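You operate a simulated robot arm through the tools that you are given. There is no shell and no other tool.

You are at the controls of a simulated two-armed robot. One attempt, no reset.

TASK
Set the grey fixture's stop to LONG, seat the brown cleat and tap both lips flat.
Fine: tighten the hand nut; use the black mallet and put it back; the other cleats stay. Set down upright: black mallet.

The check looks at the end state, three seconds after you hand in, the way a careful person would. Anything else that was tipped, shoved, dropped, spilled or broken makes it a failure.

THE ROBOT
Two 7-joint arms with fingered hands on one trunk that stands fixed in place. Base frame: the origin is at the foot of the trunk, x ahead of it, y to its left, z up; the work surface is at about z = 820. Units: mm, degrees, N and s.
The left shoulder is at [60, 138, 822], the right one opposite. With the tool pointing down near the work surface each hand reaches from about 380 to 920 mm from the base axis, measured 20 degrees to its own side. Payload 4 kg a hand.
Tool frame (each hand has its own): the origin (TCP) lies between the finger pads and is the grasp point; the fingertips stand 36 mm ahead of it; z points along the fingers, y is the line along which they close. The gripper opens to 120 mm; its body begins 42 mm behind the TCP. The gripper is a hand of 5 fingers: y runs from the thumb to the fingers, the wrist lies at [-15, -109, -200] in the tool frame.
Orientation is that of the tool frame in the base frame, as a unit quaternion [x, y, z, w]. With the fingers straight down and the wrist toward the robot, the tool's x, y and z point along [0, 1, 0], [1, 0, 0] and [0, 0, -1] of the base frame.

THE INTERFACE
- The arms move only by the tool arm_command. It takes "left_steps", "right_steps" or both (then of equal length, played together; a hand with none holds still); each is a list of rows, each a list of 6 numbers: the turn, a rotation vector about the tool's x, y, z in degrees, then the shift along the tool's x, y, z in mm. In form: [[ax, ay, az, x, y, z], ...]. A call has 1 to 20 rows; each row is the pose to reach, as a shift and turn from the pose commanded when the call began, along the tool's axes at that moment. Each row takes 0.2 s and may step no farther than 50 mm and 8.6 degrees from the row before; otherwise, the whole call is refused. A pose out of reach is approached as far as the arm can. The call stops where the force on the tool passes 80 N (or 10 N more than at its start, if that is more) or the arm is blocked; 0.2 s more then pass. In this call time passes only in rows, and 0.2 s behind the last. The reply holds the time, the measured pose of the TCP, the force on the tool along the base axes, the opening and the grip force, in the units named above and with some noise, with the torque about the TCP (base axes, N m) and any sound that the robot's microphone picked up.
- Cameras (640 x 400 px; columns grow to the right, rows downward): "scene" is now at [58.9, 10.2, 1472.6]; the picture's right is [0.13, -0.99, 0.00], its down [-0.50, -0.07, -0.86] and it looks along [0.86, 0.11, -0.50] (base axes); focal length 337 px, centre (320, 200). "left" rides on the left gripper at [-70, -79, -131] in its tool frame; the picture's right is [-0.79, -0.29, 0.55], its down [0.55, -0.74, 0.40] and it looks along [0.29, 0.61, 0.74] (tool axes); focal length 222 px, centre (320, 200). "right" rides on the right gripper at [69, -79, -131] in its tool frame; the picture's right is [-0.78, 0.29, -0.55], its down [-0.55, -0.73, 0.40] and it looks along [-0.29, 0.61, 0.74] (tool axes); focal length 222 px, centre (320, 200). There is no depth. A picture from a camera that has moved, and an enlarged one, comes with that camera's place and axes in the base frame and with its lens.
- capture(camera): a new picture of that camera. No time passes.
- lift_body(by): slides the trunk up (or, below 0, down) by that many mm; the arms and the scene camera ride with it, the base frame stays. It gives what a move gives, with no picture.
- finger_targets(index, middle, ring, little, thumb_bend, thumb_turn, hand): sets how far each is bent, from 0 (flat) to 1 (curled in); at 0.3 the hand is open as for a grip, at 0.7 the pads meet at the TCP. One left out holds its place. A second passes; each finger stops where it meets its share of the squeeze, and holds until it gets a number again. It is the only way to open and close the hand. It gives what a move gives, with no picture; readings hold the bend of each and the force on index, middle, ring, little, thumb and palm. thumb_turn goes from beside the hand (0) to across from the fingers (1), as for a grip.
- pan_tilt(pan, tilt): turns the head with the scene camera to pan (to the left, within 86 degrees either way) and tilt (down, from -29 to 69), counted from straight ahead of the robot. It gives what a move gives.
- close_up(camera, box): a new picture of the part [left, top, right, bottom] of that camera's present view, enlarged. No time passes.
- sign_off(): hands the job in; it is judged then, once.

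Places have to be worked out from the pictures, the camera data and where the tool is seen. Open the grippers and draw the arms clear of the work before you hand the job in, unless the task says otherwise.

The tools are called after ">>>" as name(argument=value, ...) on one line, values as JSON. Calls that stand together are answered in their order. arm_command: Moves the arms, as the interface text tells. Its arguments: {"type":"object","properties":{"left_steps":{"type":"array"},"right_steps":{"type":"array"}},"required":[]} The other tools are called the same way: lift_body (by) moves the trunk up or down; finger_targets (index, middle, ring, little, thumb_bend, thumb_turn, hand) moves the fingers one by one; pan_tilt (pan, tilt) turns the head that bears the scene camera; capture (camera) takes a picture; close_up (camera, box) takes an enlarged picture of a part of a camera's view; sign_off () hands the job in.

At the start:

```text
clock: 0.0
left_eef_pos: [514.6, 315.0, 1252.0]
left_ee_rot: [0.708, 0.707, 0.0, 0.0]
left_contact_force: [-0.1, -0.5, 0.4]
left_moment: [0.02, 0.01, -0.01]
left_grip_width: 119.4
left_gripper_force: 0.0
left_shape: jaw
left_bend: [0.3, 0.3, 0.3, 0.3, 0.3, 0.97]
left_finger forces: [0.0, 0.0, 0.0, 0.1, 0.1, 0.0]
right_eef_pos: [514.5, -122.0, 1228.7]
right_ee_rot: [0.707, 0.707, 0.0, -0.001]
right_contact_force: [0.8, 0.4, 0.2]
right_moment: [0.02, 0.01, 0.0]
right_grip_width: 119.6
right_gripper_force: 0.0
right_shape: jaw
right_bend: [0.3, 0.3, 0.3, 0.3, 0.3, 0.97]
right_finger forces: [0.0, 0.1, 0.1, 0.0, 0.0, 0.1]
trunk travel left (down, up): [-400.0, 190.0]
head pan, tilt (commanded): [7.5, 30.1]
```

scene: 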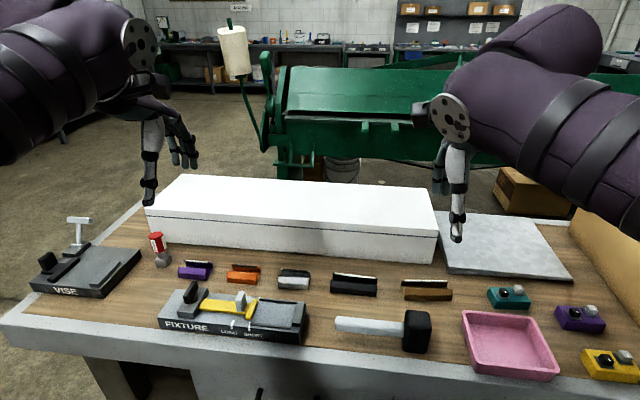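
right: 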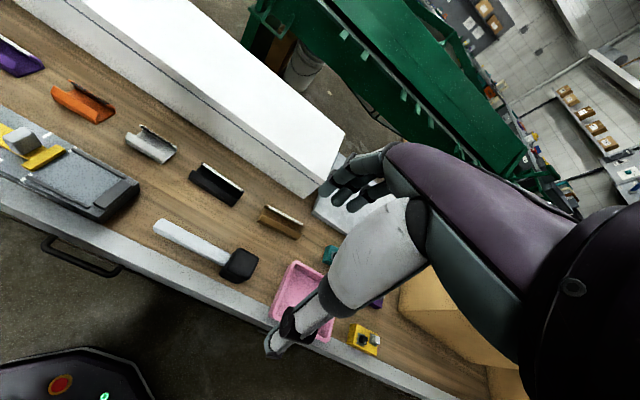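
left: 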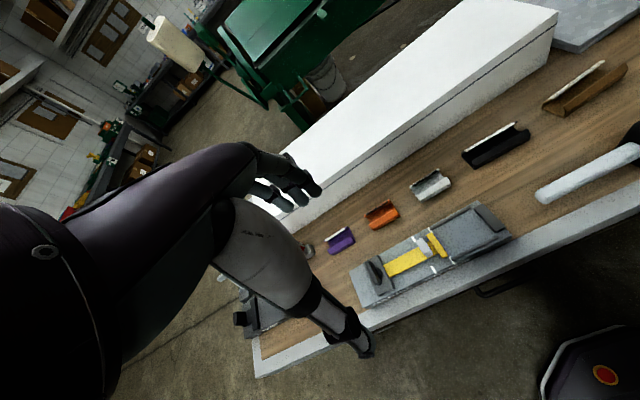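

I start by looking closely at the fixture, the cleats and the mallet in the scene view.

>>> close_up(camera="scene", box=[150, 260, 320, 366])

>>> close_up(camera="scene", box=[320, 260, 480, 360])

>>> close_up(camera="left", box=[330, 180, 530, 305])

>>> close_up(camera="scene", box=[20, 200, 200, 312])

```text
3.76 times, centred on (235, 313) of scene
camera zoom: at [58.9, 10.2, 1472.6], right [0.13, -0.99, 0.0], down [-0.5, -0.07, -0.86], along [0.86, 0.11, -0.5], focal length 1270 px, centre (640, -225)
```

zoom: 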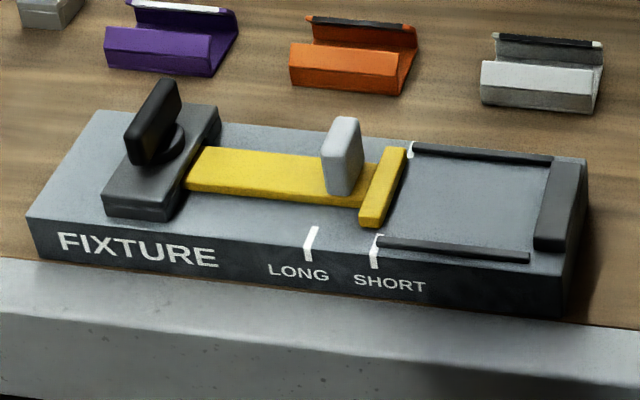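

```text
4.00 times, centred on (400, 310) of scene
camera zoom: at [58.9, 10.2, 1472.6], right [0.13, -0.99, 0.0], down [-0.5, -0.07, -0.86], along [0.86, 0.11, -0.5], focal length 1350 px, centre (0, -240)
```

zoom: 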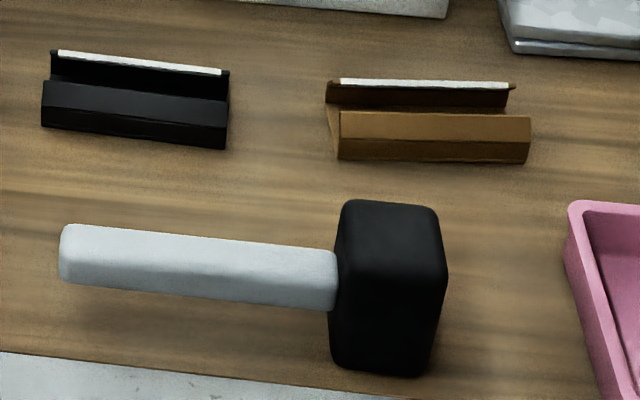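

```text
3.20 times, centred on (430, 242) of left
camera zoom: at [434.4, 246.6, 1382.6], right [-0.29, -0.79, -0.55], down [-0.74, 0.55, -0.4], along [0.61, 0.29, -0.74], focal length 711 px, centre (-32, 64)
```

zoom: 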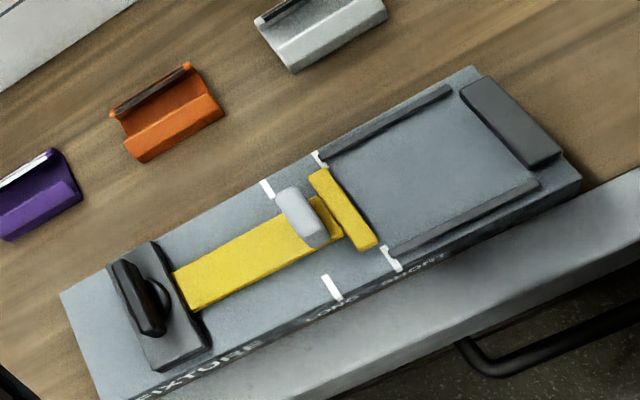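

```text
3.56 times, centred on (110, 256) of scene
camera zoom: at [58.9, 10.2, 1472.6], right [0.13, -0.99, 0.0], down [-0.5, -0.07, -0.86], along [0.86, 0.11, -0.5], focal length 1200 px, centre (1067, 1)
```

zoom: 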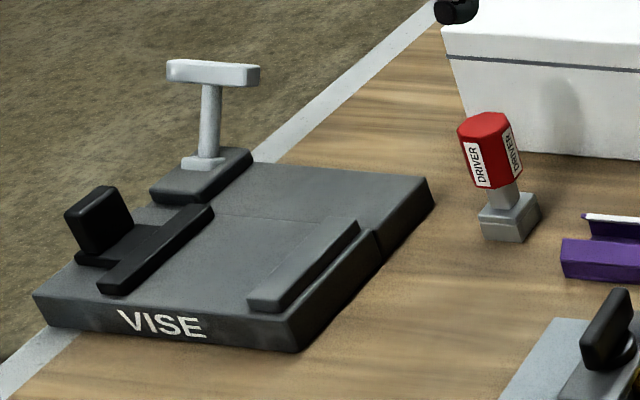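

The stop is at SHORT with the fixture lying about x 534–622, y 117–445 and its top near z 859. I bring both hand cameras nearer: left above the fixture, right above the brown cleat and the mallet.

>>> arm_command(left_steps=[[0, 0, 0, -9.5, -8.9, 33], [0, 0, 0, -19, -17.8, 66], [0, 0, 0, -28.5, -26.7, 99], [0, 0, 0, -38, -35.5, 132], [0, 0, 0, -47.5, -44.4, 165], [0, 0, 0, -57, -53.3, 198], [0, 0, 0, -66.5, -62, 231], [0, 0, 0, -76, -71, 264]], right_steps=[[0, 0, 0, -2.9, 5.4, 31.3], [0, 0, 0, -5.8, 10.9, 62.7], [0, 0, 0, -8.6, 16.3, 94], [0, 0, 0, -11.5, 21.8, 125.4], [0, 0, 0, -14.4, 27.2, 156.7], [0, 0, 0, -17.3, 32.6, 188], [0, 0, 0, -20.1, 38.1, 219.4], [0, 0, 0, -23, 43.5, 250.7]])

```text
clock: 1.8
left_eef_pos: [445.3, 241.0, 987.1]
left_ee_rot: [0.707, 0.707, 0.001, 0.0]
left_contact_force: [0.2, 0.0, -0.8]
left_moment: [0.03, 0.02, -0.03]
left_grip_width: 119.9
left_gripper_force: 0.1
left_shape: jaw
left_bend: [0.3, 0.3, 0.3, 0.3, 0.3, 0.97]
left_finger forces: [0.1, 0.0, 0.0, 0.0, 0.0, 0.0]
right_eef_pos: [556.8, -142.8, 978.4]
right_ee_rot: [0.707, 0.707, 0.0, 0.0]
right_contact_force: [0.3, -0.1, 0.1]
right_moment: [0.0, -0.01, 0.0]
right_grip_width: 119.6
right_gripper_force: 0.0
right_shape: jaw
right_bend: [0.3, 0.3, 0.3, 0.3, 0.3, 0.97]
right_finger forces: [0.1, 0.0, 0.0, 0.0, 0.1, 0.0]
trunk travel left (down, up): [-400.0, 190.0]
head pan, tilt (commanded): [7.5, 30.1]
```

Both hands are in place; I take pictures from the two hand cameras.

>>> capture(camera="left")

>>> capture(camera="right")

>>> capture(camera="scene")

```text
taken
camera left: at [365.1, 173.7, 1117.8], right [-0.29, -0.78, -0.55], down [-0.73, 0.55, -0.4], along [0.61, 0.29, -0.74], focal length 222 px, centre (320, 200)
```

left: 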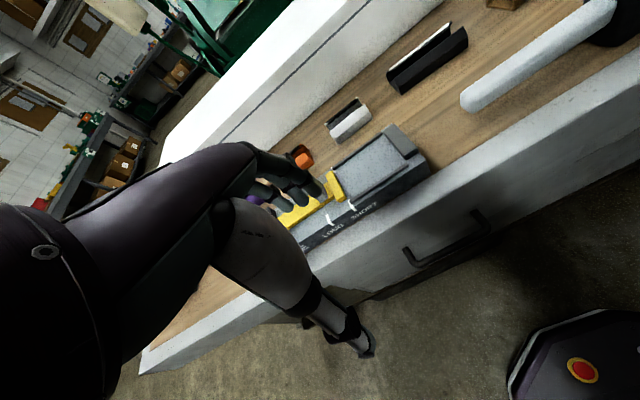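

```text
taken
camera right: at [478.9, -74.3, 1110.2], right [0.29, -0.79, 0.55], down [-0.73, -0.55, -0.4], along [0.61, -0.29, -0.74], focal length 222 px, centre (320, 200)
```

right: 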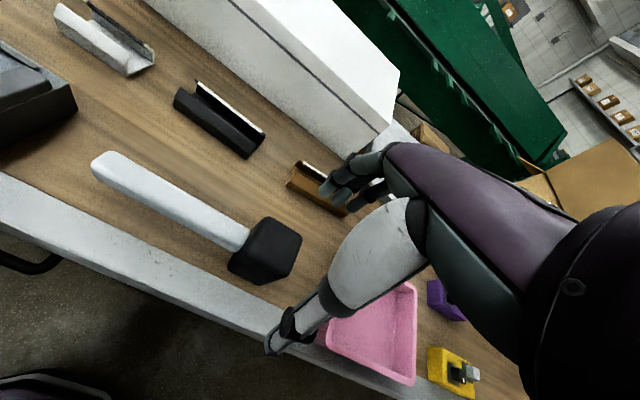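

```text
taken
camera scene: at [59.3, 10.0, 1472.6], right [0.13, -0.99, 0.0], down [-0.5, -0.07, -0.86], along [0.86, 0.11, -0.5], focal length 337 px, centre (320, 200)
```

scene: 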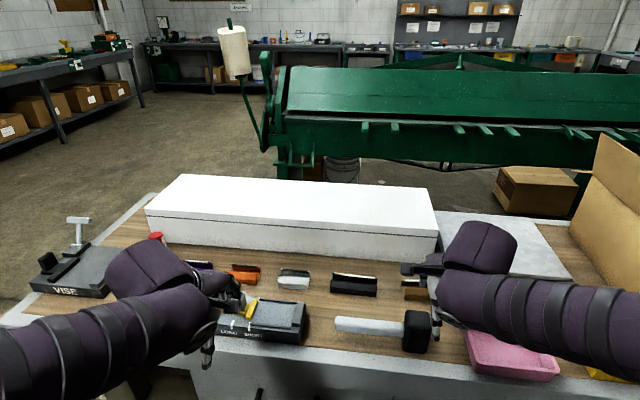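

The right-hand view shows the cleats from the side. I enlarge the cleats, the mallet, and the fixture end.

>>> close_up(camera="right", box=[40, 0, 280, 150])

>>> close_up(camera="right", box=[80, 140, 320, 290])

>>> close_up(camera="right", box=[260, 140, 420, 240])

>>> close_up(camera="left", box=[230, 110, 450, 248])

```text
2.67 times, centred on (160, 75) of right
camera zoom: at [478.9, -74.3, 1110.2], right [0.29, -0.79, 0.55], down [-0.73, -0.55, -0.4], along [0.61, -0.29, -0.74], focal length 592 px, centre (747, 533)
```

zoom: 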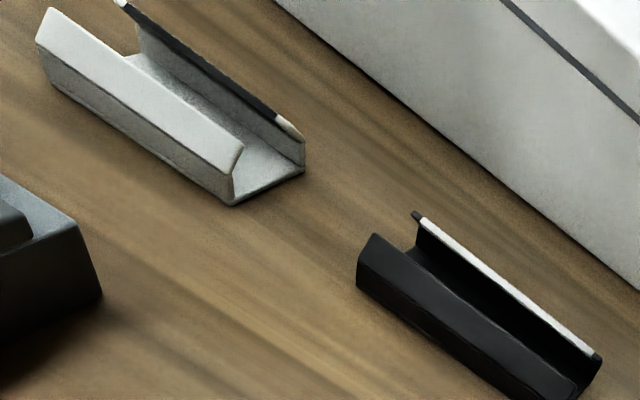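

```text
2.67 times, centred on (200, 215) of right
camera zoom: at [478.9, -74.3, 1110.2], right [0.29, -0.79, 0.55], down [-0.73, -0.55, -0.4], along [0.61, -0.29, -0.74], focal length 592 px, centre (640, 160)
```

zoom: 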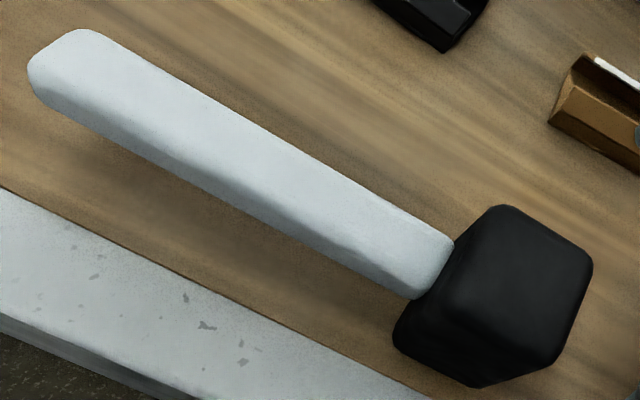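

```text
4.00 times, centred on (340, 190) of right
camera zoom: at [478.9, -74.3, 1110.2], right [0.29, -0.79, 0.55], down [-0.73, -0.55, -0.4], along [0.61, -0.29, -0.74], focal length 888 px, centre (240, 240)
```

zoom: 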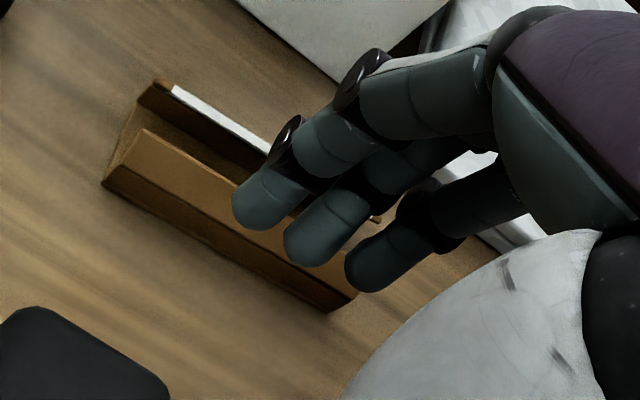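

```text
2.90 times, centred on (340, 179) of left
camera zoom: at [365.1, 173.7, 1117.8], right [-0.29, -0.78, -0.55], down [-0.73, 0.55, -0.4], along [0.61, 0.29, -0.74], focal length 644 px, centre (262, 261)
```

zoom: 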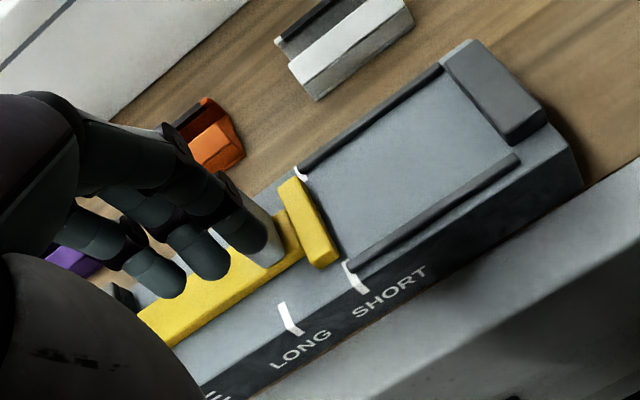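

The cleats are channels with two up-bent, inward-leaning lips, one lip bearing a stripe. I draw the left hand up and aside so that the scene camera can see the fixture at high zoom.

>>> arm_command(left_steps=[[0, 0, 0, 20, 0, -40], [0, 0, 0, 40, 0, -80], [0, 0, 0, 60, 0, -120], [0, 0, 0, 80, 0, -160], [0, 0, 0, 100, 0, -200], [0, 0, 0, 120, 0, -240]], right_steps=[[0, 0, 0, -15, 0, -40], [0, 0, 0, -30, 0, -80], [0, 0, 0, -45, 0, -120], [0, 0, 0, -60, 0, -160], [0, 0, 0, -75, 0, -200], [0, 0, 0, -90, 0, -240]])

>>> close_up(camera="scene", box=[156, 276, 236, 326])

>>> close_up(camera="scene", box=[226, 286, 314, 341])

>>> close_up(camera="scene", box=[394, 270, 464, 314])

>>> close_up(camera="scene", box=[330, 300, 440, 368])

>>> capture(camera="left")

```text
clock: 3.2
left_eef_pos: [444.0, 359.6, 1228.8]
left_ee_rot: [0.707, 0.707, -0.001, -0.001]
left_contact_force: [0.3, 0.4, -0.2]
left_moment: [0.01, 0.0, -0.03]
left_grip_width: 119.8
left_gripper_force: 0.0
left_shape: jaw
left_bend: [0.3, 0.3, 0.3, 0.3, 0.3, 0.97]
left_finger forces: [0.0, 0.0, 0.0, 0.0, 0.0, 0.1]
right_eef_pos: [561.1, -232.1, 1219.3]
right_ee_rot: [0.706, 0.708, 0.0, 0.0]
right_contact_force: [0.8, -0.3, 0.5]
right_moment: [-0.03, -0.01, 0.01]
right_grip_width: 119.8
right_gripper_force: 0.1
right_shape: jaw
right_bend: [0.3, 0.3, 0.3, 0.3, 0.3, 0.97]
right_finger forces: [0.0, 0.0, 0.0, 0.0, 0.0, 0.0]
trunk travel left (down, up): [-400.0, 190.0]
head pan, tilt (commanded): [7.5, 30.1]
```

```text
8.00 times, centred on (196, 301) of scene
camera zoom: at [59.0, 10.3, 1472.5], right [0.13, -0.99, 0.0], down [-0.5, -0.07, -0.86], along [0.86, 0.11, -0.5], focal length 2699 px, centre (1312, -608)
```

zoom: 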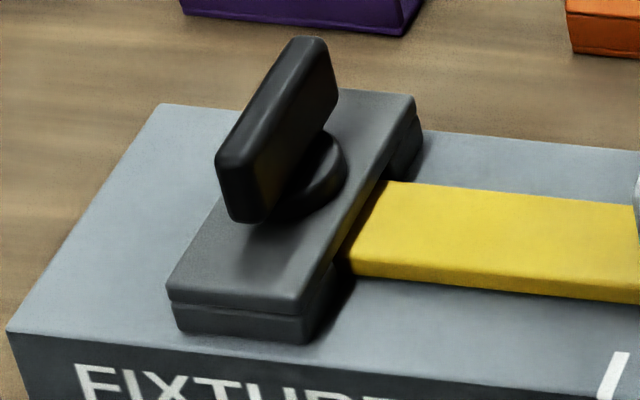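

```text
7.27 times, centred on (270, 314) of scene
camera zoom: at [59.0, 10.3, 1472.5], right [0.13, -0.99, 0.0], down [-0.5, -0.07, -0.86], along [0.86, 0.11, -0.5], focal length 2454 px, centre (684, -626)
```

zoom: 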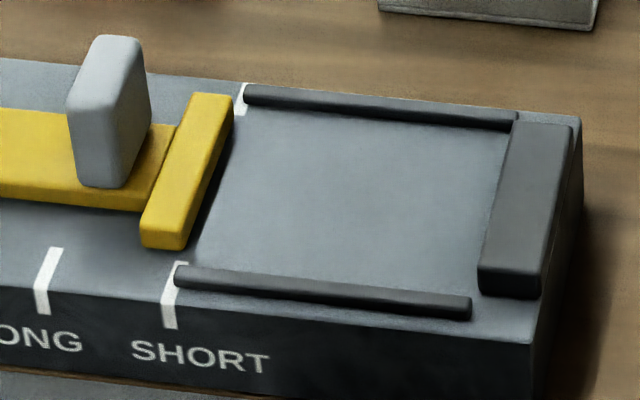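

```text
9.09 times, centred on (429, 292) of scene
camera zoom: at [59.0, 10.3, 1472.5], right [0.13, -0.99, 0.0], down [-0.5, -0.07, -0.86], along [0.86, 0.11, -0.5], focal length 3067 px, centre (-671, -636)
```

zoom: 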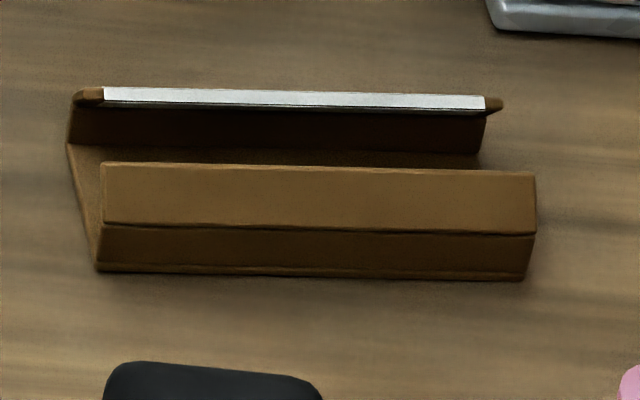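

```text
5.82 times, centred on (385, 334) of scene
camera zoom: at [59.0, 10.3, 1472.5], right [0.13, -0.99, 0.0], down [-0.5, -0.07, -0.86], along [0.86, 0.11, -0.5], focal length 1963 px, centre (-58, -580)
```

zoom: 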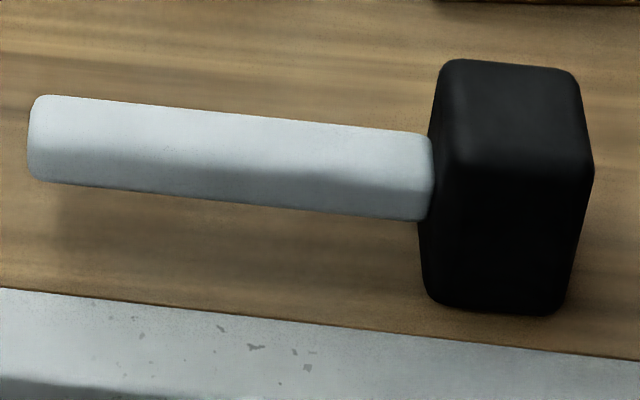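

```text
taken
camera left: at [362.5, 290.9, 1359.6], right [-0.29, -0.79, -0.55], down [-0.74, 0.55, -0.4], along [0.61, 0.29, -0.74], focal length 222 px, centre (320, 200)
```

left: 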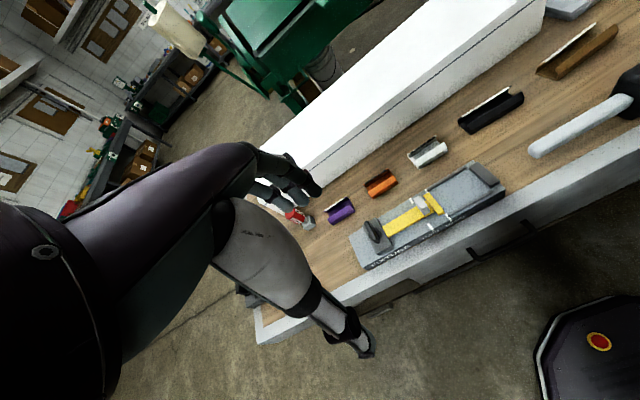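

The zoom shows the wing of the hand nut lying along x at about (578, 378), the tab at about (575, 257), the stop face on the SHORT mark (y≈230), and LONG at y≈270. I look at the hands themselves to learn where the fingers lie about the TCP.

>>> capture(camera="scene")

>>> pan_tilt(pan=25, tilt=30)

>>> capture(camera="scene")

```text
taken
camera scene: at [59.0, 10.3, 1472.5], right [0.13, -0.99, 0.0], down [-0.5, -0.07, -0.86], along [0.86, 0.11, -0.5], focal length 337 px, centre (320, 200)
```

scene: 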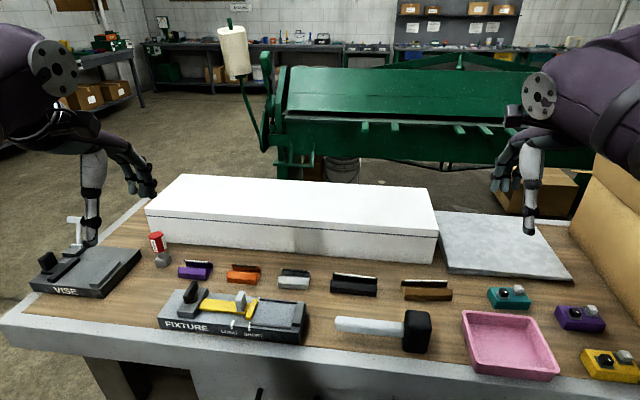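

```text
clock: 4.0
left_eef_pos: [443.2, 359.2, 1226.8]
left_ee_rot: [0.707, 0.707, 0.0, 0.001]
left_contact_force: [0.4, 1.0, 0.3]
left_moment: [0.0, 0.01, -0.01]
left_grip_width: 119.7
left_gripper_force: 0.1
left_shape: jaw
left_bend: [0.3, 0.3, 0.3, 0.3, 0.3, 0.97]
left_finger forces: [0.0, 0.0, 0.0, 0.0, 0.0, 0.0]
right_eef_pos: [561.2, -232.9, 1220.4]
right_ee_rot: [0.707, 0.707, 0.0, 0.0]
right_contact_force: [0.7, -0.5, -1.3]
right_moment: [0.01, 0.02, 0.0]
right_grip_width: 119.9
right_gripper_force: 0.1
right_shape: jaw
right_bend: [0.3, 0.3, 0.3, 0.3, 0.3, 0.97]
right_finger forces: [0.1, 0.1, 0.1, 0.0, 0.1, 0.1]
trunk travel left (down, up): [-400.0, 190.0]
head pan, tilt (commanded): [25.0, 30.0]
```

```text
taken
camera scene: at [51.3, 36.5, 1472.8], right [0.42, -0.91, 0.0], down [-0.45, -0.21, -0.87], along [0.79, 0.37, -0.5], focal length 337 px, centre (320, 200)
```

scene: 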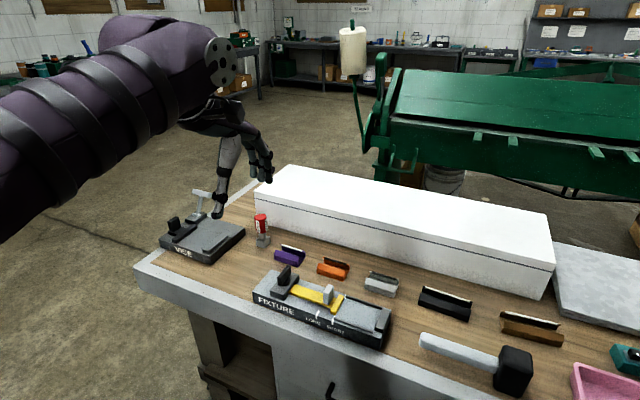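

The left hand is visible now; I enlarge it, and the fixture again from this angle.

>>> close_up(camera="scene", box=[160, 90, 320, 220])

>>> close_up(camera="scene", box=[246, 256, 396, 350])

```text
3.08 times, centred on (240, 155) of scene
camera zoom: at [51.3, 36.5, 1472.8], right [0.42, -0.91, 0.0], down [-0.45, -0.21, -0.87], along [0.79, 0.37, -0.5], focal length 1038 px, centre (566, 338)
```

zoom: 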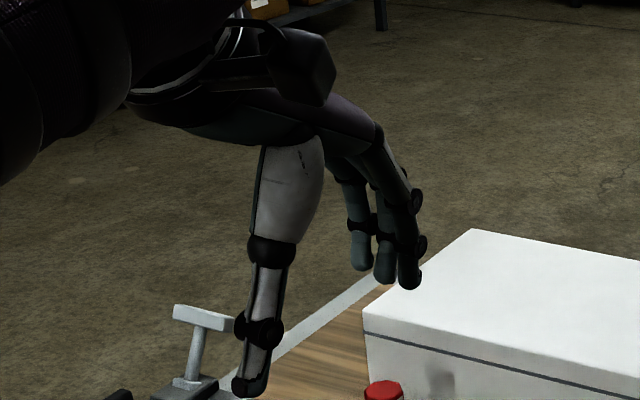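

```text
4.26 times, centred on (321, 303) of scene
camera zoom: at [51.3, 36.5, 1472.8], right [0.42, -0.91, 0.0], down [-0.45, -0.21, -0.87], along [0.79, 0.37, -0.5], focal length 1436 px, centre (316, -238)
```

zoom: 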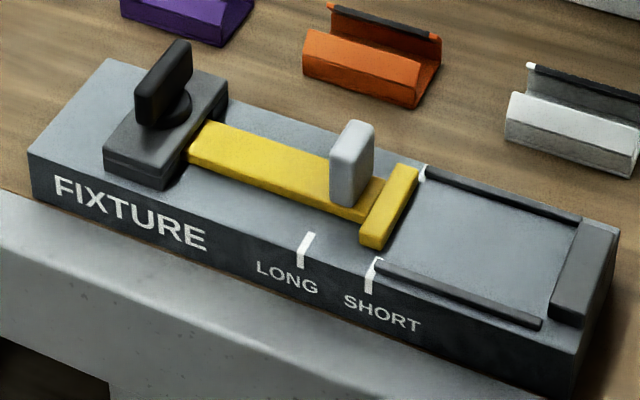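

The tab is about 27 mm (x) by 16 mm (y), from z 865 to 903, at about (581, 261). I turn the left hand 90° about the vertical (thumb to the right, fingers to the left) while moving above the tab; this same posture will also suit the nut's wing.

>>> arm_command(left_steps=[[0, 0, -8.2, -8.8, 12.4, 20], [0, 0, -16.4, -17.6, 24.9, 40], [0, 0, -24.6, -26.4, 37.3, 60], [0, 0, -32.7, -35.3, 49.8, 80], [0, 0, -40.9, -44, 62.3, 100], [0, 0, -49.1, -52.9, 74.7, 120], [0, 0, -57.3, -61.7, 87.2, 140], [0, 0, -65.5, -70.5, 99.6, 160], [0, 0, -73.6, -79.4, 112, 180], [0, 0, -81.8, -88.2, 124.5, 195], [0, 0, -90, -97, 137, 205]])

>>> capture(camera="scene")

>>> capture(camera="left")

```text
clock: 6.4
left_eef_pos: [580.3, 261.4, 1024.2]
left_ee_rot: [-0.002, 1.0, 0.0, -0.001]
left_contact_force: [-0.6, 0.2, -0.1]
left_moment: [-0.02, 0.0, -0.01]
left_grip_width: 120.0
left_gripper_force: 0.0
left_shape: jaw
left_bend: [0.3, 0.3, 0.3, 0.3, 0.3, 0.97]
left_finger forces: [0.0, 0.0, 0.0, 0.1, 0.0, 0.1]
right_eef_pos: [561.1, -232.5, 1219.6]
right_ee_rot: [0.707, 0.707, 0.001, 0.0]
right_contact_force: [-0.2, 0.8, -0.2]
right_moment: [0.02, 0.01, 0.03]
right_grip_width: 119.6
right_gripper_force: 0.1
right_shape: jaw
right_bend: [0.3, 0.3, 0.3, 0.3, 0.3, 0.97]
right_finger forces: [0.1, 0.1, 0.1, 0.0, 0.0, 0.1]
trunk travel left (down, up): [-400.0, 190.0]
head pan, tilt (commanded): [25.0, 30.0]
```

```text
taken
camera scene: at [51.9, 36.2, 1472.8], right [0.42, -0.91, 0.0], down [-0.45, -0.21, -0.87], along [0.78, 0.37, -0.5], focal length 337 px, centre (320, 200)
```

scene: 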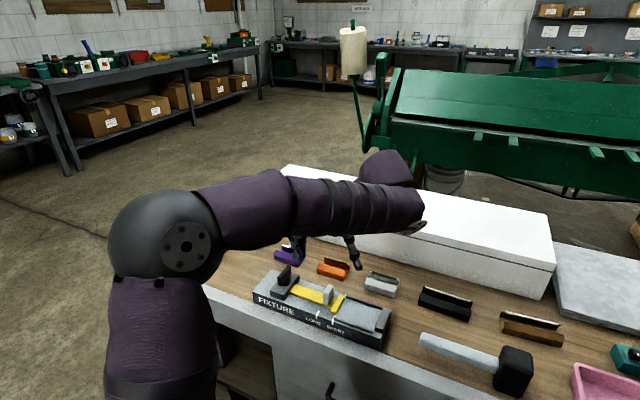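

```text
taken
camera left: at [648.8, 183.9, 1154.0], right [0.79, -0.29, -0.55], down [-0.55, -0.74, -0.4], along [-0.29, 0.61, -0.74], focal length 222 px, centre (320, 200)
```

left: 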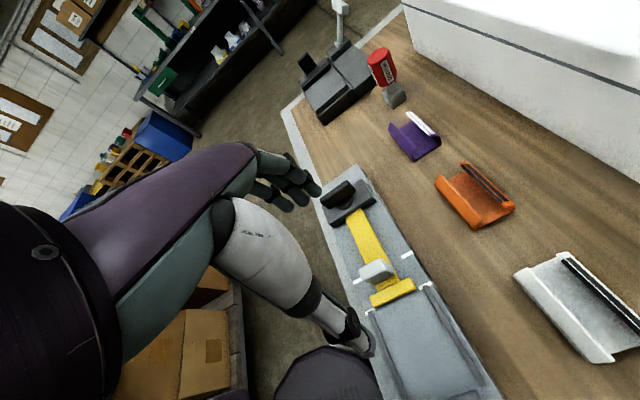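

The turn worked and the left camera sees the tab. I enlarge it to refine the tab's place before going down.

>>> close_up(camera="left", box=[310, 160, 438, 320])

```text
2.50 times, centred on (374, 240) of left
camera zoom: at [648.8, 183.9, 1154.0], right [0.79, -0.29, -0.55], down [-0.55, -0.74, -0.4], along [-0.29, 0.61, -0.74], focal length 555 px, centre (185, 100)
```

zoom: 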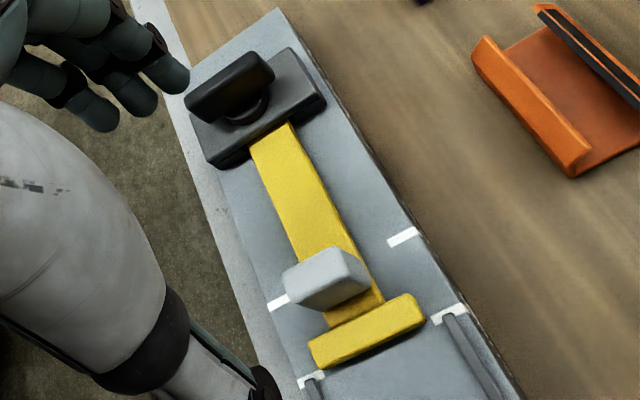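

The tab's right face is near y 256 with its centre about (577, 263). I lower the open hand around it to a TCP height of 912, keeping the fingertips (z≈876) above the slider and bed.

>>> arm_command(left_steps=[[0, 0, 0, 1, 0.5, 28], [0, 0, 0, 2, 1, 56], [0, 0, 0, 3, 1.3, 84], [0, 0, 0, 3.3, 1.6, 112]])

>>> capture(camera="scene")

>>> close_up(camera="scene", box=[246, 226, 396, 350])

>>> close_up(camera="left", box=[220, 130, 480, 380])

```text
clock: 7.4
left_eef_pos: [575.9, 263.8, 911.7]
left_ee_rot: [-0.001, 1.0, 0.0, 0.0]
left_contact_force: [-0.5, -0.6, 0.4]
left_moment: [0.0, -0.01, -0.01]
left_grip_width: 119.7
left_gripper_force: 0.1
left_shape: jaw
left_bend: [0.3, 0.3, 0.3, 0.3, 0.3, 0.97]
left_finger forces: [0.0, 0.1, 0.0, 0.0, 0.0, 0.1]
right_eef_pos: [559.1, -232.3, 1219.3]
right_ee_rot: [0.707, 0.707, 0.0, 0.0]
right_contact_force: [0.2, 0.3, 0.2]
right_moment: [0.02, -0.03, 0.0]
right_grip_width: 119.7
right_gripper_force: 0.1
right_shape: jaw
right_bend: [0.3, 0.3, 0.3, 0.3, 0.3, 0.97]
right_finger forces: [0.0, 0.0, 0.0, 0.1, 0.0, 0.0]
trunk travel left (down, up): [-400.0, 190.0]
head pan, tilt (commanded): [25.0, 30.0]
```

```text
taken
camera scene: at [51.6, 36.5, 1472.8], right [0.42, -0.91, 0.0], down [-0.45, -0.21, -0.87], along [0.78, 0.37, -0.5], focal length 337 px, centre (320, 200)
```

scene: 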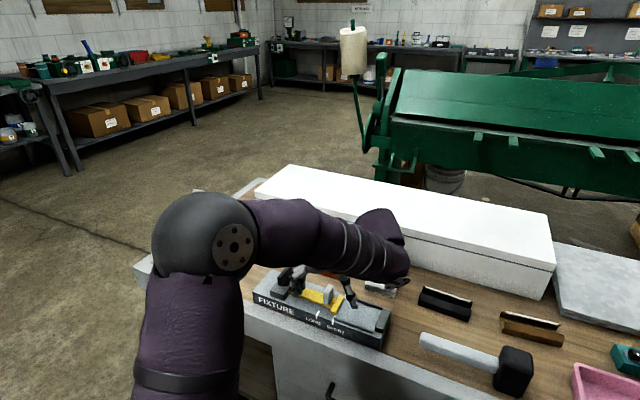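

```text
3.23 times, centred on (321, 288) of scene
camera zoom: at [51.6, 36.5, 1472.8], right [0.42, -0.91, 0.0], down [-0.45, -0.21, -0.87], along [0.78, 0.37, -0.5], focal length 1088 px, centre (317, -84)
```

zoom: 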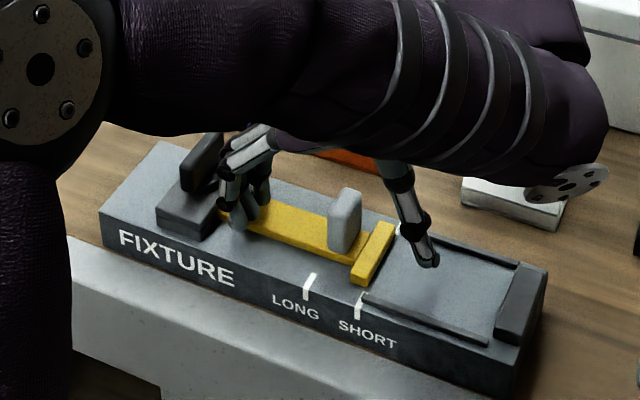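

```text
1.60 times, centred on (350, 255) of left
camera zoom: at [644.5, 186.0, 1042.1], right [0.79, -0.29, -0.55], down [-0.55, -0.74, -0.4], along [-0.29, 0.61, -0.74], focal length 355 px, centre (272, 112)
```

zoom: 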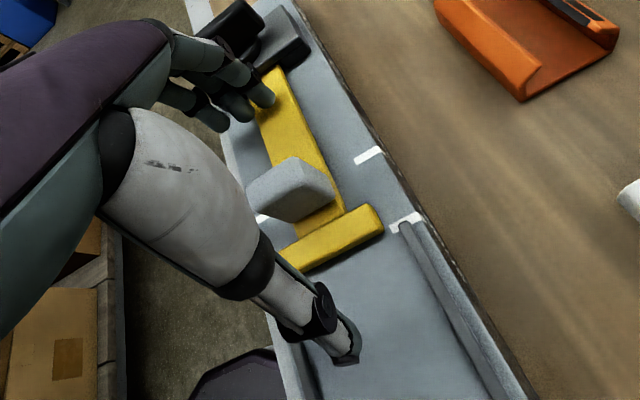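

Thumb and fingers straddle the tab with nothing touching. I close the fingers on the tab.

>>> finger_targets(hand="left", index=0.66, middle=0.66, ring=0.66, little=0.66, thumb_bend=0.66, thumb_turn=1)

>>> close_up(camera="scene", box=[246, 226, 396, 350])

>>> close_up(camera="left", box=[220, 130, 480, 380])

```text
clock: 8.4
left_eef_pos: [575.8, 264.6, 910.8]
left_ee_rot: [-0.002, 1.0, -0.001, 0.0]
left_contact_force: [0.1, 0.6, -0.4]
left_moment: [0.01, 0.02, 0.01]
left_grip_width: 14.8
left_gripper_force: 1.1
left_shape: fingers
left_bend: [0.65, 0.65, 0.66, 0.66, 0.65, 1.0]
left_finger forces: [0.7, 0.6, 0.0, 0.1, 0.9, 0.1]
right_eef_pos: [559.7, -233.0, 1220.0]
right_ee_rot: [0.707, 0.707, 0.0, 0.0]
right_contact_force: [-0.3, 0.7, -1.0]
right_moment: [-0.01, -0.01, -0.02]
right_grip_width: 119.9
right_gripper_force: 0.0
right_shape: jaw
right_bend: [0.3, 0.3, 0.3, 0.3, 0.3, 0.97]
right_finger forces: [0.0, 0.0, 0.0, 0.1, 0.0, 0.1]
trunk travel left (down, up): [-400.0, 190.0]
head pan, tilt (commanded): [25.0, 30.0]
```

```text
3.23 times, centred on (321, 288) of scene
camera zoom: at [51.4, 36.6, 1472.8], right [0.42, -0.91, 0.0], down [-0.45, -0.21, -0.87], along [0.78, 0.37, -0.5], focal length 1088 px, centre (317, -84)
```

zoom: 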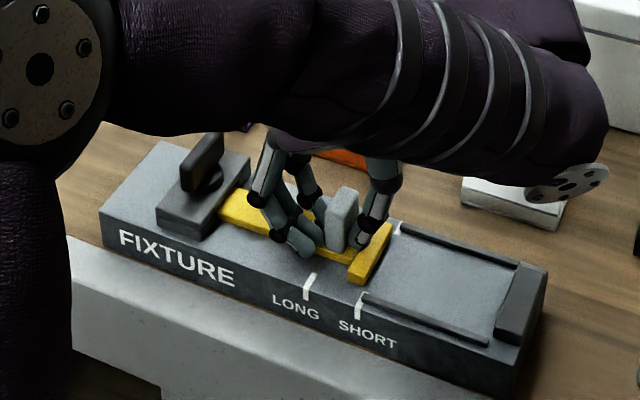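

```text
1.60 times, centred on (350, 255) of left
camera zoom: at [644.3, 186.0, 1042.3], right [0.78, -0.29, -0.55], down [-0.55, -0.74, -0.4], along [-0.29, 0.61, -0.74], focal length 355 px, centre (272, 112)
```

zoom: 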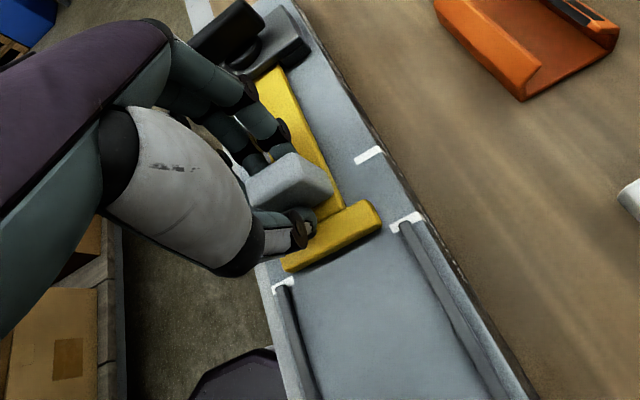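

The tab is held lightly (grip width about 15 mm). I slide it 20 mm toward LONG first and watch the force.

>>> arm_command(left_steps=[[0, 0, 0, 0, 2, 0], [0, 0, 0, 0, 5, 0], [0, 0, 0, 0, 8, 0], [0, 0, 0, 0, 11, 0], [0, 0, 0, 0, 14, 0], [0, 0, 0, 0, 17, 0], [0, 0, 0, 0, 20, 0]])

>>> close_up(camera="left", box=[220, 130, 480, 380])

>>> close_up(camera="scene", box=[246, 226, 396, 350])

```text
clock: 10.0
left_eef_pos: [578.3, 283.5, 910.7]
left_ee_rot: [0.0, 1.0, 0.0, 0.0]
left_contact_force: [-0.5, -1.4, 2.0]
left_moment: [-0.07, 0.05, 0.02]
left_grip_width: 15.3
left_gripper_force: 2.2
left_shape: fingers
left_bend: [0.66, 0.66, 0.66, 0.66, 0.65, 1.0]
left_finger forces: [0.3, 0.3, 0.1, 0.0, 4.0, 0.0]
right_eef_pos: [559.7, -233.1, 1219.2]
right_ee_rot: [0.707, 0.707, 0.0, 0.0]
right_contact_force: [-0.3, -0.2, 0.4]
right_moment: [0.03, -0.03, -0.02]
right_grip_width: 119.7
right_gripper_force: 0.1
right_shape: jaw
right_bend: [0.3, 0.3, 0.3, 0.3, 0.3, 0.97]
right_finger forces: [0.0, 0.1, 0.0, 0.0, 0.1, 0.1]
trunk travel left (down, up): [-400.0, 190.0]
head pan, tilt (commanded): [25.0, 30.0]
```

```text
1.60 times, centred on (350, 255) of left
camera zoom: at [645.7, 205.2, 1041.9], right [0.79, -0.29, -0.55], down [-0.55, -0.74, -0.4], along [-0.29, 0.61, -0.74], focal length 355 px, centre (272, 112)
```

zoom: 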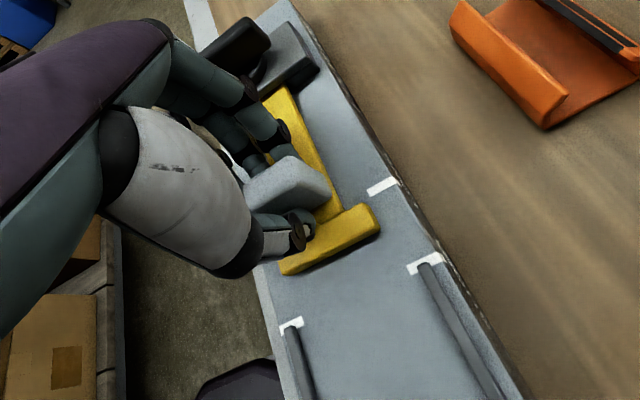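

```text
3.23 times, centred on (321, 288) of scene
camera zoom: at [51.0, 36.3, 1472.8], right [0.42, -0.91, 0.0], down [-0.45, -0.21, -0.87], along [0.78, 0.37, -0.5], focal length 1088 px, centre (317, -84)
```

zoom: 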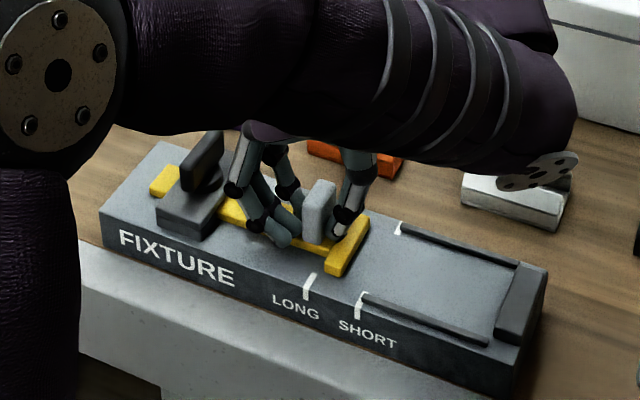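

The stop slides with about 4 N; the yellow bar emerges behind the clamp. I go on 18 mm and then compare with the LONG marks.

>>> arm_command(left_steps=[[0, 0, 0, 0, 3, 0], [0, 0, 0, 0, 6, 0], [0, 0, 0, 0, 9, 0], [0, 0, 0, 0, 12, 0], [0, 0, 0, 0, 15, 0], [0, 0, 0, 0, 18, 0]])

>>> close_up(camera="left", box=[280, 200, 440, 330])

>>> close_up(camera="scene", box=[290, 276, 370, 342])

```text
clock: 11.4
left_eef_pos: [577.9, 301.9, 911.1]
left_ee_rot: [-0.001, 1.0, 0.0, 0.001]
left_contact_force: [-0.3, -1.6, 3.6]
left_moment: [-0.09, -0.02, -0.01]
left_grip_width: 15.1
left_gripper_force: 2.2
left_shape: fingers
left_bend: [0.66, 0.66, 0.66, 0.66, 0.65, 1.0]
left_finger forces: [0.4, 0.3, 0.0, 0.0, 4.3, 0.0]
right_eef_pos: [560.7, -233.0, 1219.5]
right_ee_rot: [0.707, 0.707, 0.0, -0.001]
right_contact_force: [0.8, -0.2, 0.1]
right_moment: [0.02, 0.05, 0.01]
right_grip_width: 119.8
right_gripper_force: 0.0
right_shape: jaw
right_bend: [0.3, 0.3, 0.3, 0.3, 0.3, 0.97]
right_finger forces: [0.0, 0.1, 0.0, 0.0, 0.0, 0.0]
trunk travel left (down, up): [-400.0, 190.0]
head pan, tilt (commanded): [25.0, 30.0]
```

```text
3.08 times, centred on (360, 265) of left
camera zoom: at [645.2, 223.3, 1041.8], right [0.78, -0.29, -0.55], down [-0.55, -0.74, -0.4], along [-0.29, 0.61, -0.74], focal length 684 px, centre (197, 0)
```

zoom: 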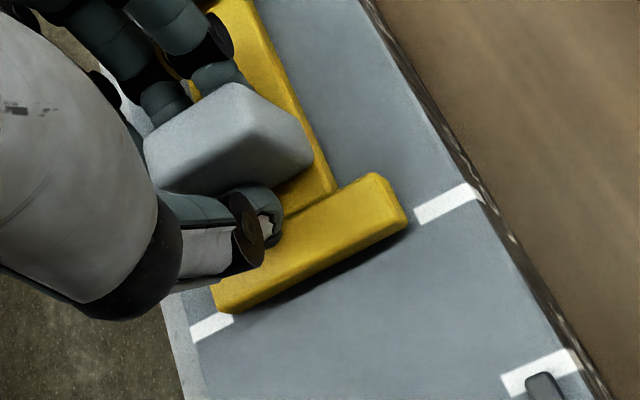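

```text
6.06 times, centred on (330, 309) of scene
camera zoom: at [51.1, 36.3, 1472.8], right [0.42, -0.91, 0.0], down [-0.45, -0.21, -0.87], along [0.78, 0.37, -0.5], focal length 2045 px, centre (259, -461)
```

zoom: 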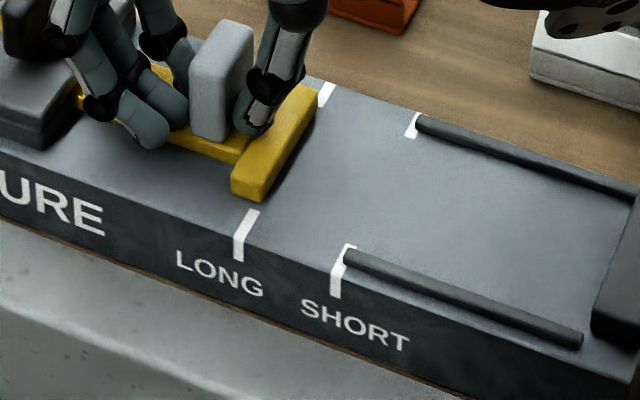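

The stop face now looks to be on the LONG marks. I enlarge further to judge the alignment.

>>> close_up(camera="scene", box=[312, 284, 352, 314])

>>> close_up(camera="left", box=[315, 235, 400, 290])

```text
13.33 times, centred on (332, 299) of scene
camera zoom: at [51.1, 36.3, 1472.8], right [0.42, -0.91, 0.0], down [-0.45, -0.21, -0.87], along [0.78, 0.37, -0.5], focal length 4498 px, centre (160, -1120)
```

zoom: 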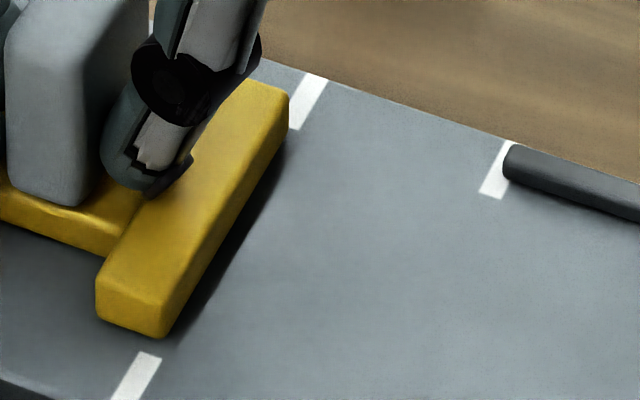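

```text
7.27 times, centred on (358, 262) of left
camera zoom: at [645.2, 223.3, 1041.8], right [0.78, -0.29, -0.55], down [-0.55, -0.74, -0.4], along [-0.29, 0.61, -0.74], focal length 1615 px, centre (47, -254)
```

zoom: 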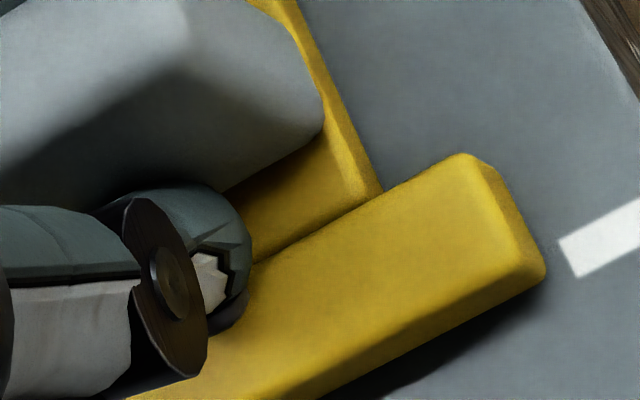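

The stop's face lies on the centre of the LONG marks. I open only partly (so the fingers stay clear of the nut), then raise the hand.

>>> finger_targets(hand="left", index=0.56, middle=0.56, ring=0.56, little=0.56, thumb_bend=0.56)

>>> arm_command(left_steps=[[0, 0, 0, 0, 0, -15], [0, 0, 0, 0, 0, -40], [0, 0, 0, 0, 0, -80], [0, 0, 0, 0, 0, -110]])

>>> close_up(camera="left", box=[300, 160, 460, 290])

>>> close_up(camera="scene", box=[250, 256, 360, 342])

```text
clock: 12.4
left_eef_pos: [575.7, 302.2, 912.1]
left_ee_rot: [-0.001, 1.0, 0.0, 0.001]
left_contact_force: [-0.5, 0.9, 14.4]
left_moment: [-0.34, -0.02, 0.01]
left_grip_width: 38.8
left_gripper_force: 6.8
left_shape: fingers
left_bend: [0.56, 0.56, 0.56, 0.56, 0.58, 1.0]
left_finger forces: [0.0, 0.0, 0.1, 0.0, 14.5, 0.0]
right_eef_pos: [559.4, -233.0, 1220.5]
right_ee_rot: [0.707, 0.707, 0.0, 0.0]
right_contact_force: [0.2, -0.2, -0.6]
right_moment: [0.0, 0.03, -0.02]
right_grip_width: 119.4
right_gripper_force: 0.1
right_shape: jaw
right_bend: [0.3, 0.3, 0.3, 0.3, 0.3, 0.97]
right_finger forces: [0.1, 0.1, 0.0, 0.1, 0.0, 0.0]
trunk travel left (down, up): [-400.0, 190.0]
head pan, tilt (commanded): [25.0, 30.0]
```

```text
clock: 13.4
left_eef_pos: [576.5, 301.9, 1020.4]
left_ee_rot: [0.0, 1.0, 0.0, 0.001]
left_contact_force: [-0.1, -0.5, -0.4]
left_moment: [-0.01, 0.02, -0.01]
left_grip_width: 41.3
left_gripper_force: 0.1
left_shape: fingers
left_bend: [0.56, 0.56, 0.56, 0.56, 0.56, 1.0]
left_finger forces: [0.0, 0.0, 0.0, 0.0, 0.0, 0.1]
right_eef_pos: [559.4, -232.3, 1218.9]
right_ee_rot: [0.707, 0.707, 0.0, 0.0]
right_contact_force: [-1.1, 0.2, 0.2]
right_moment: [-0.01, 0.04, 0.0]
right_grip_width: 119.8
right_gripper_force: 0.0
right_shape: jaw
right_bend: [0.3, 0.3, 0.3, 0.3, 0.3, 0.97]
right_finger forces: [0.1, 0.0, 0.1, 0.1, 0.1, 0.0]
trunk travel left (down, up): [-400.0, 190.0]
head pan, tilt (commanded): [25.0, 30.0]
```

```text
3.08 times, centred on (380, 225) of left
camera zoom: at [645.4, 223.3, 1152.3], right [0.78, -0.29, -0.55], down [-0.55, -0.74, -0.4], along [-0.29, 0.61, -0.74], focal length 684 px, centre (135, 123)
```

zoom: 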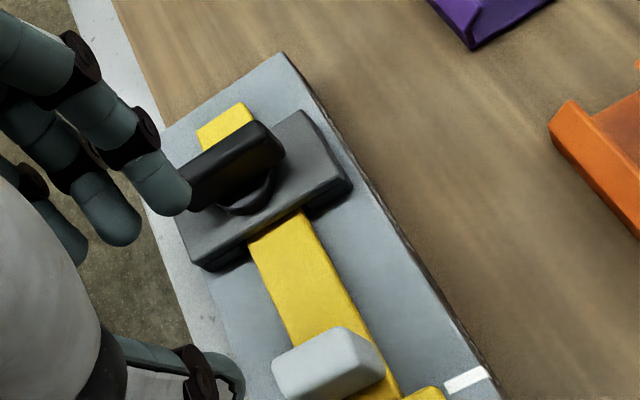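

```text
4.65 times, centred on (305, 299) of scene
camera zoom: at [51.1, 36.4, 1472.8], right [0.42, -0.91, 0.0], down [-0.45, -0.21, -0.87], along [0.78, 0.37, -0.5], focal length 1569 px, centre (390, -260)
```

zoom: 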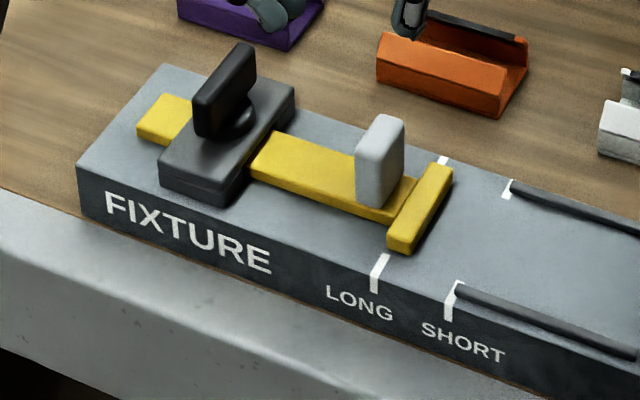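

The thumb brushed the stop bar on opening (14 N down), so I verify that the stop has stayed on LONG, and look at the nut more closely.

>>> close_up(camera="scene", box=[312, 284, 352, 314])

>>> close_up(camera="scene", box=[262, 260, 318, 302])

>>> close_up(camera="left", box=[330, 175, 395, 235])

```text
13.33 times, centred on (332, 299) of scene
camera zoom: at [51.1, 36.4, 1472.8], right [0.42, -0.91, 0.0], down [-0.45, -0.21, -0.87], along [0.78, 0.37, -0.5], focal length 4498 px, centre (160, -1120)
```

zoom: 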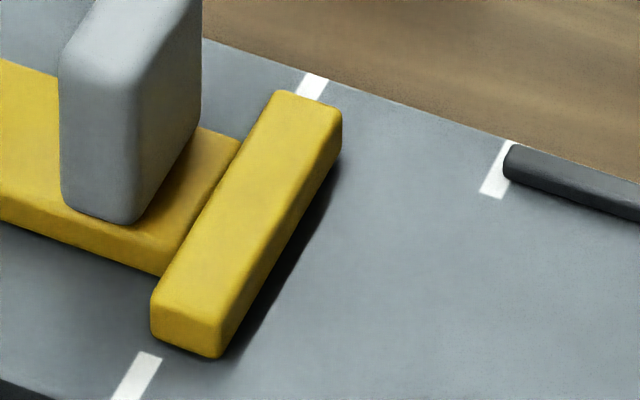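

```text
9.52 times, centred on (290, 281) of scene
camera zoom: at [51.1, 36.4, 1472.8], right [0.42, -0.91, 0.0], down [-0.45, -0.21, -0.87], along [0.78, 0.37, -0.5], focal length 3213 px, centre (606, -571)
```

zoom: 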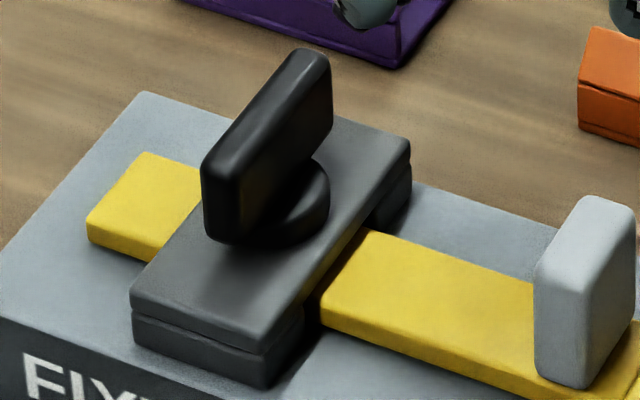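

```text
6.67 times, centred on (362, 205) of left
camera zoom: at [645.4, 223.3, 1152.3], right [0.78, -0.29, -0.55], down [-0.55, -0.74, -0.4], along [-0.29, 0.61, -0.74], focal length 1481 px, centre (37, 167)
```

zoom: 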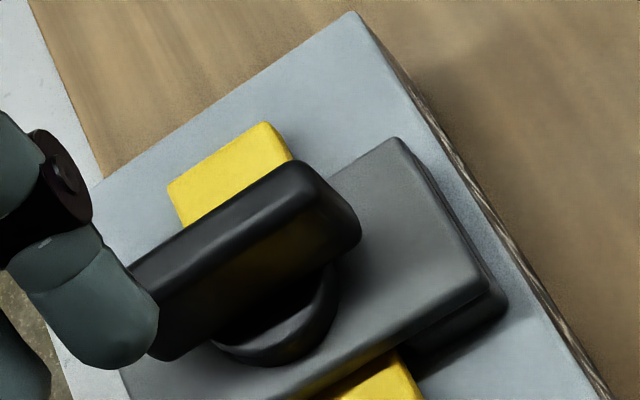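

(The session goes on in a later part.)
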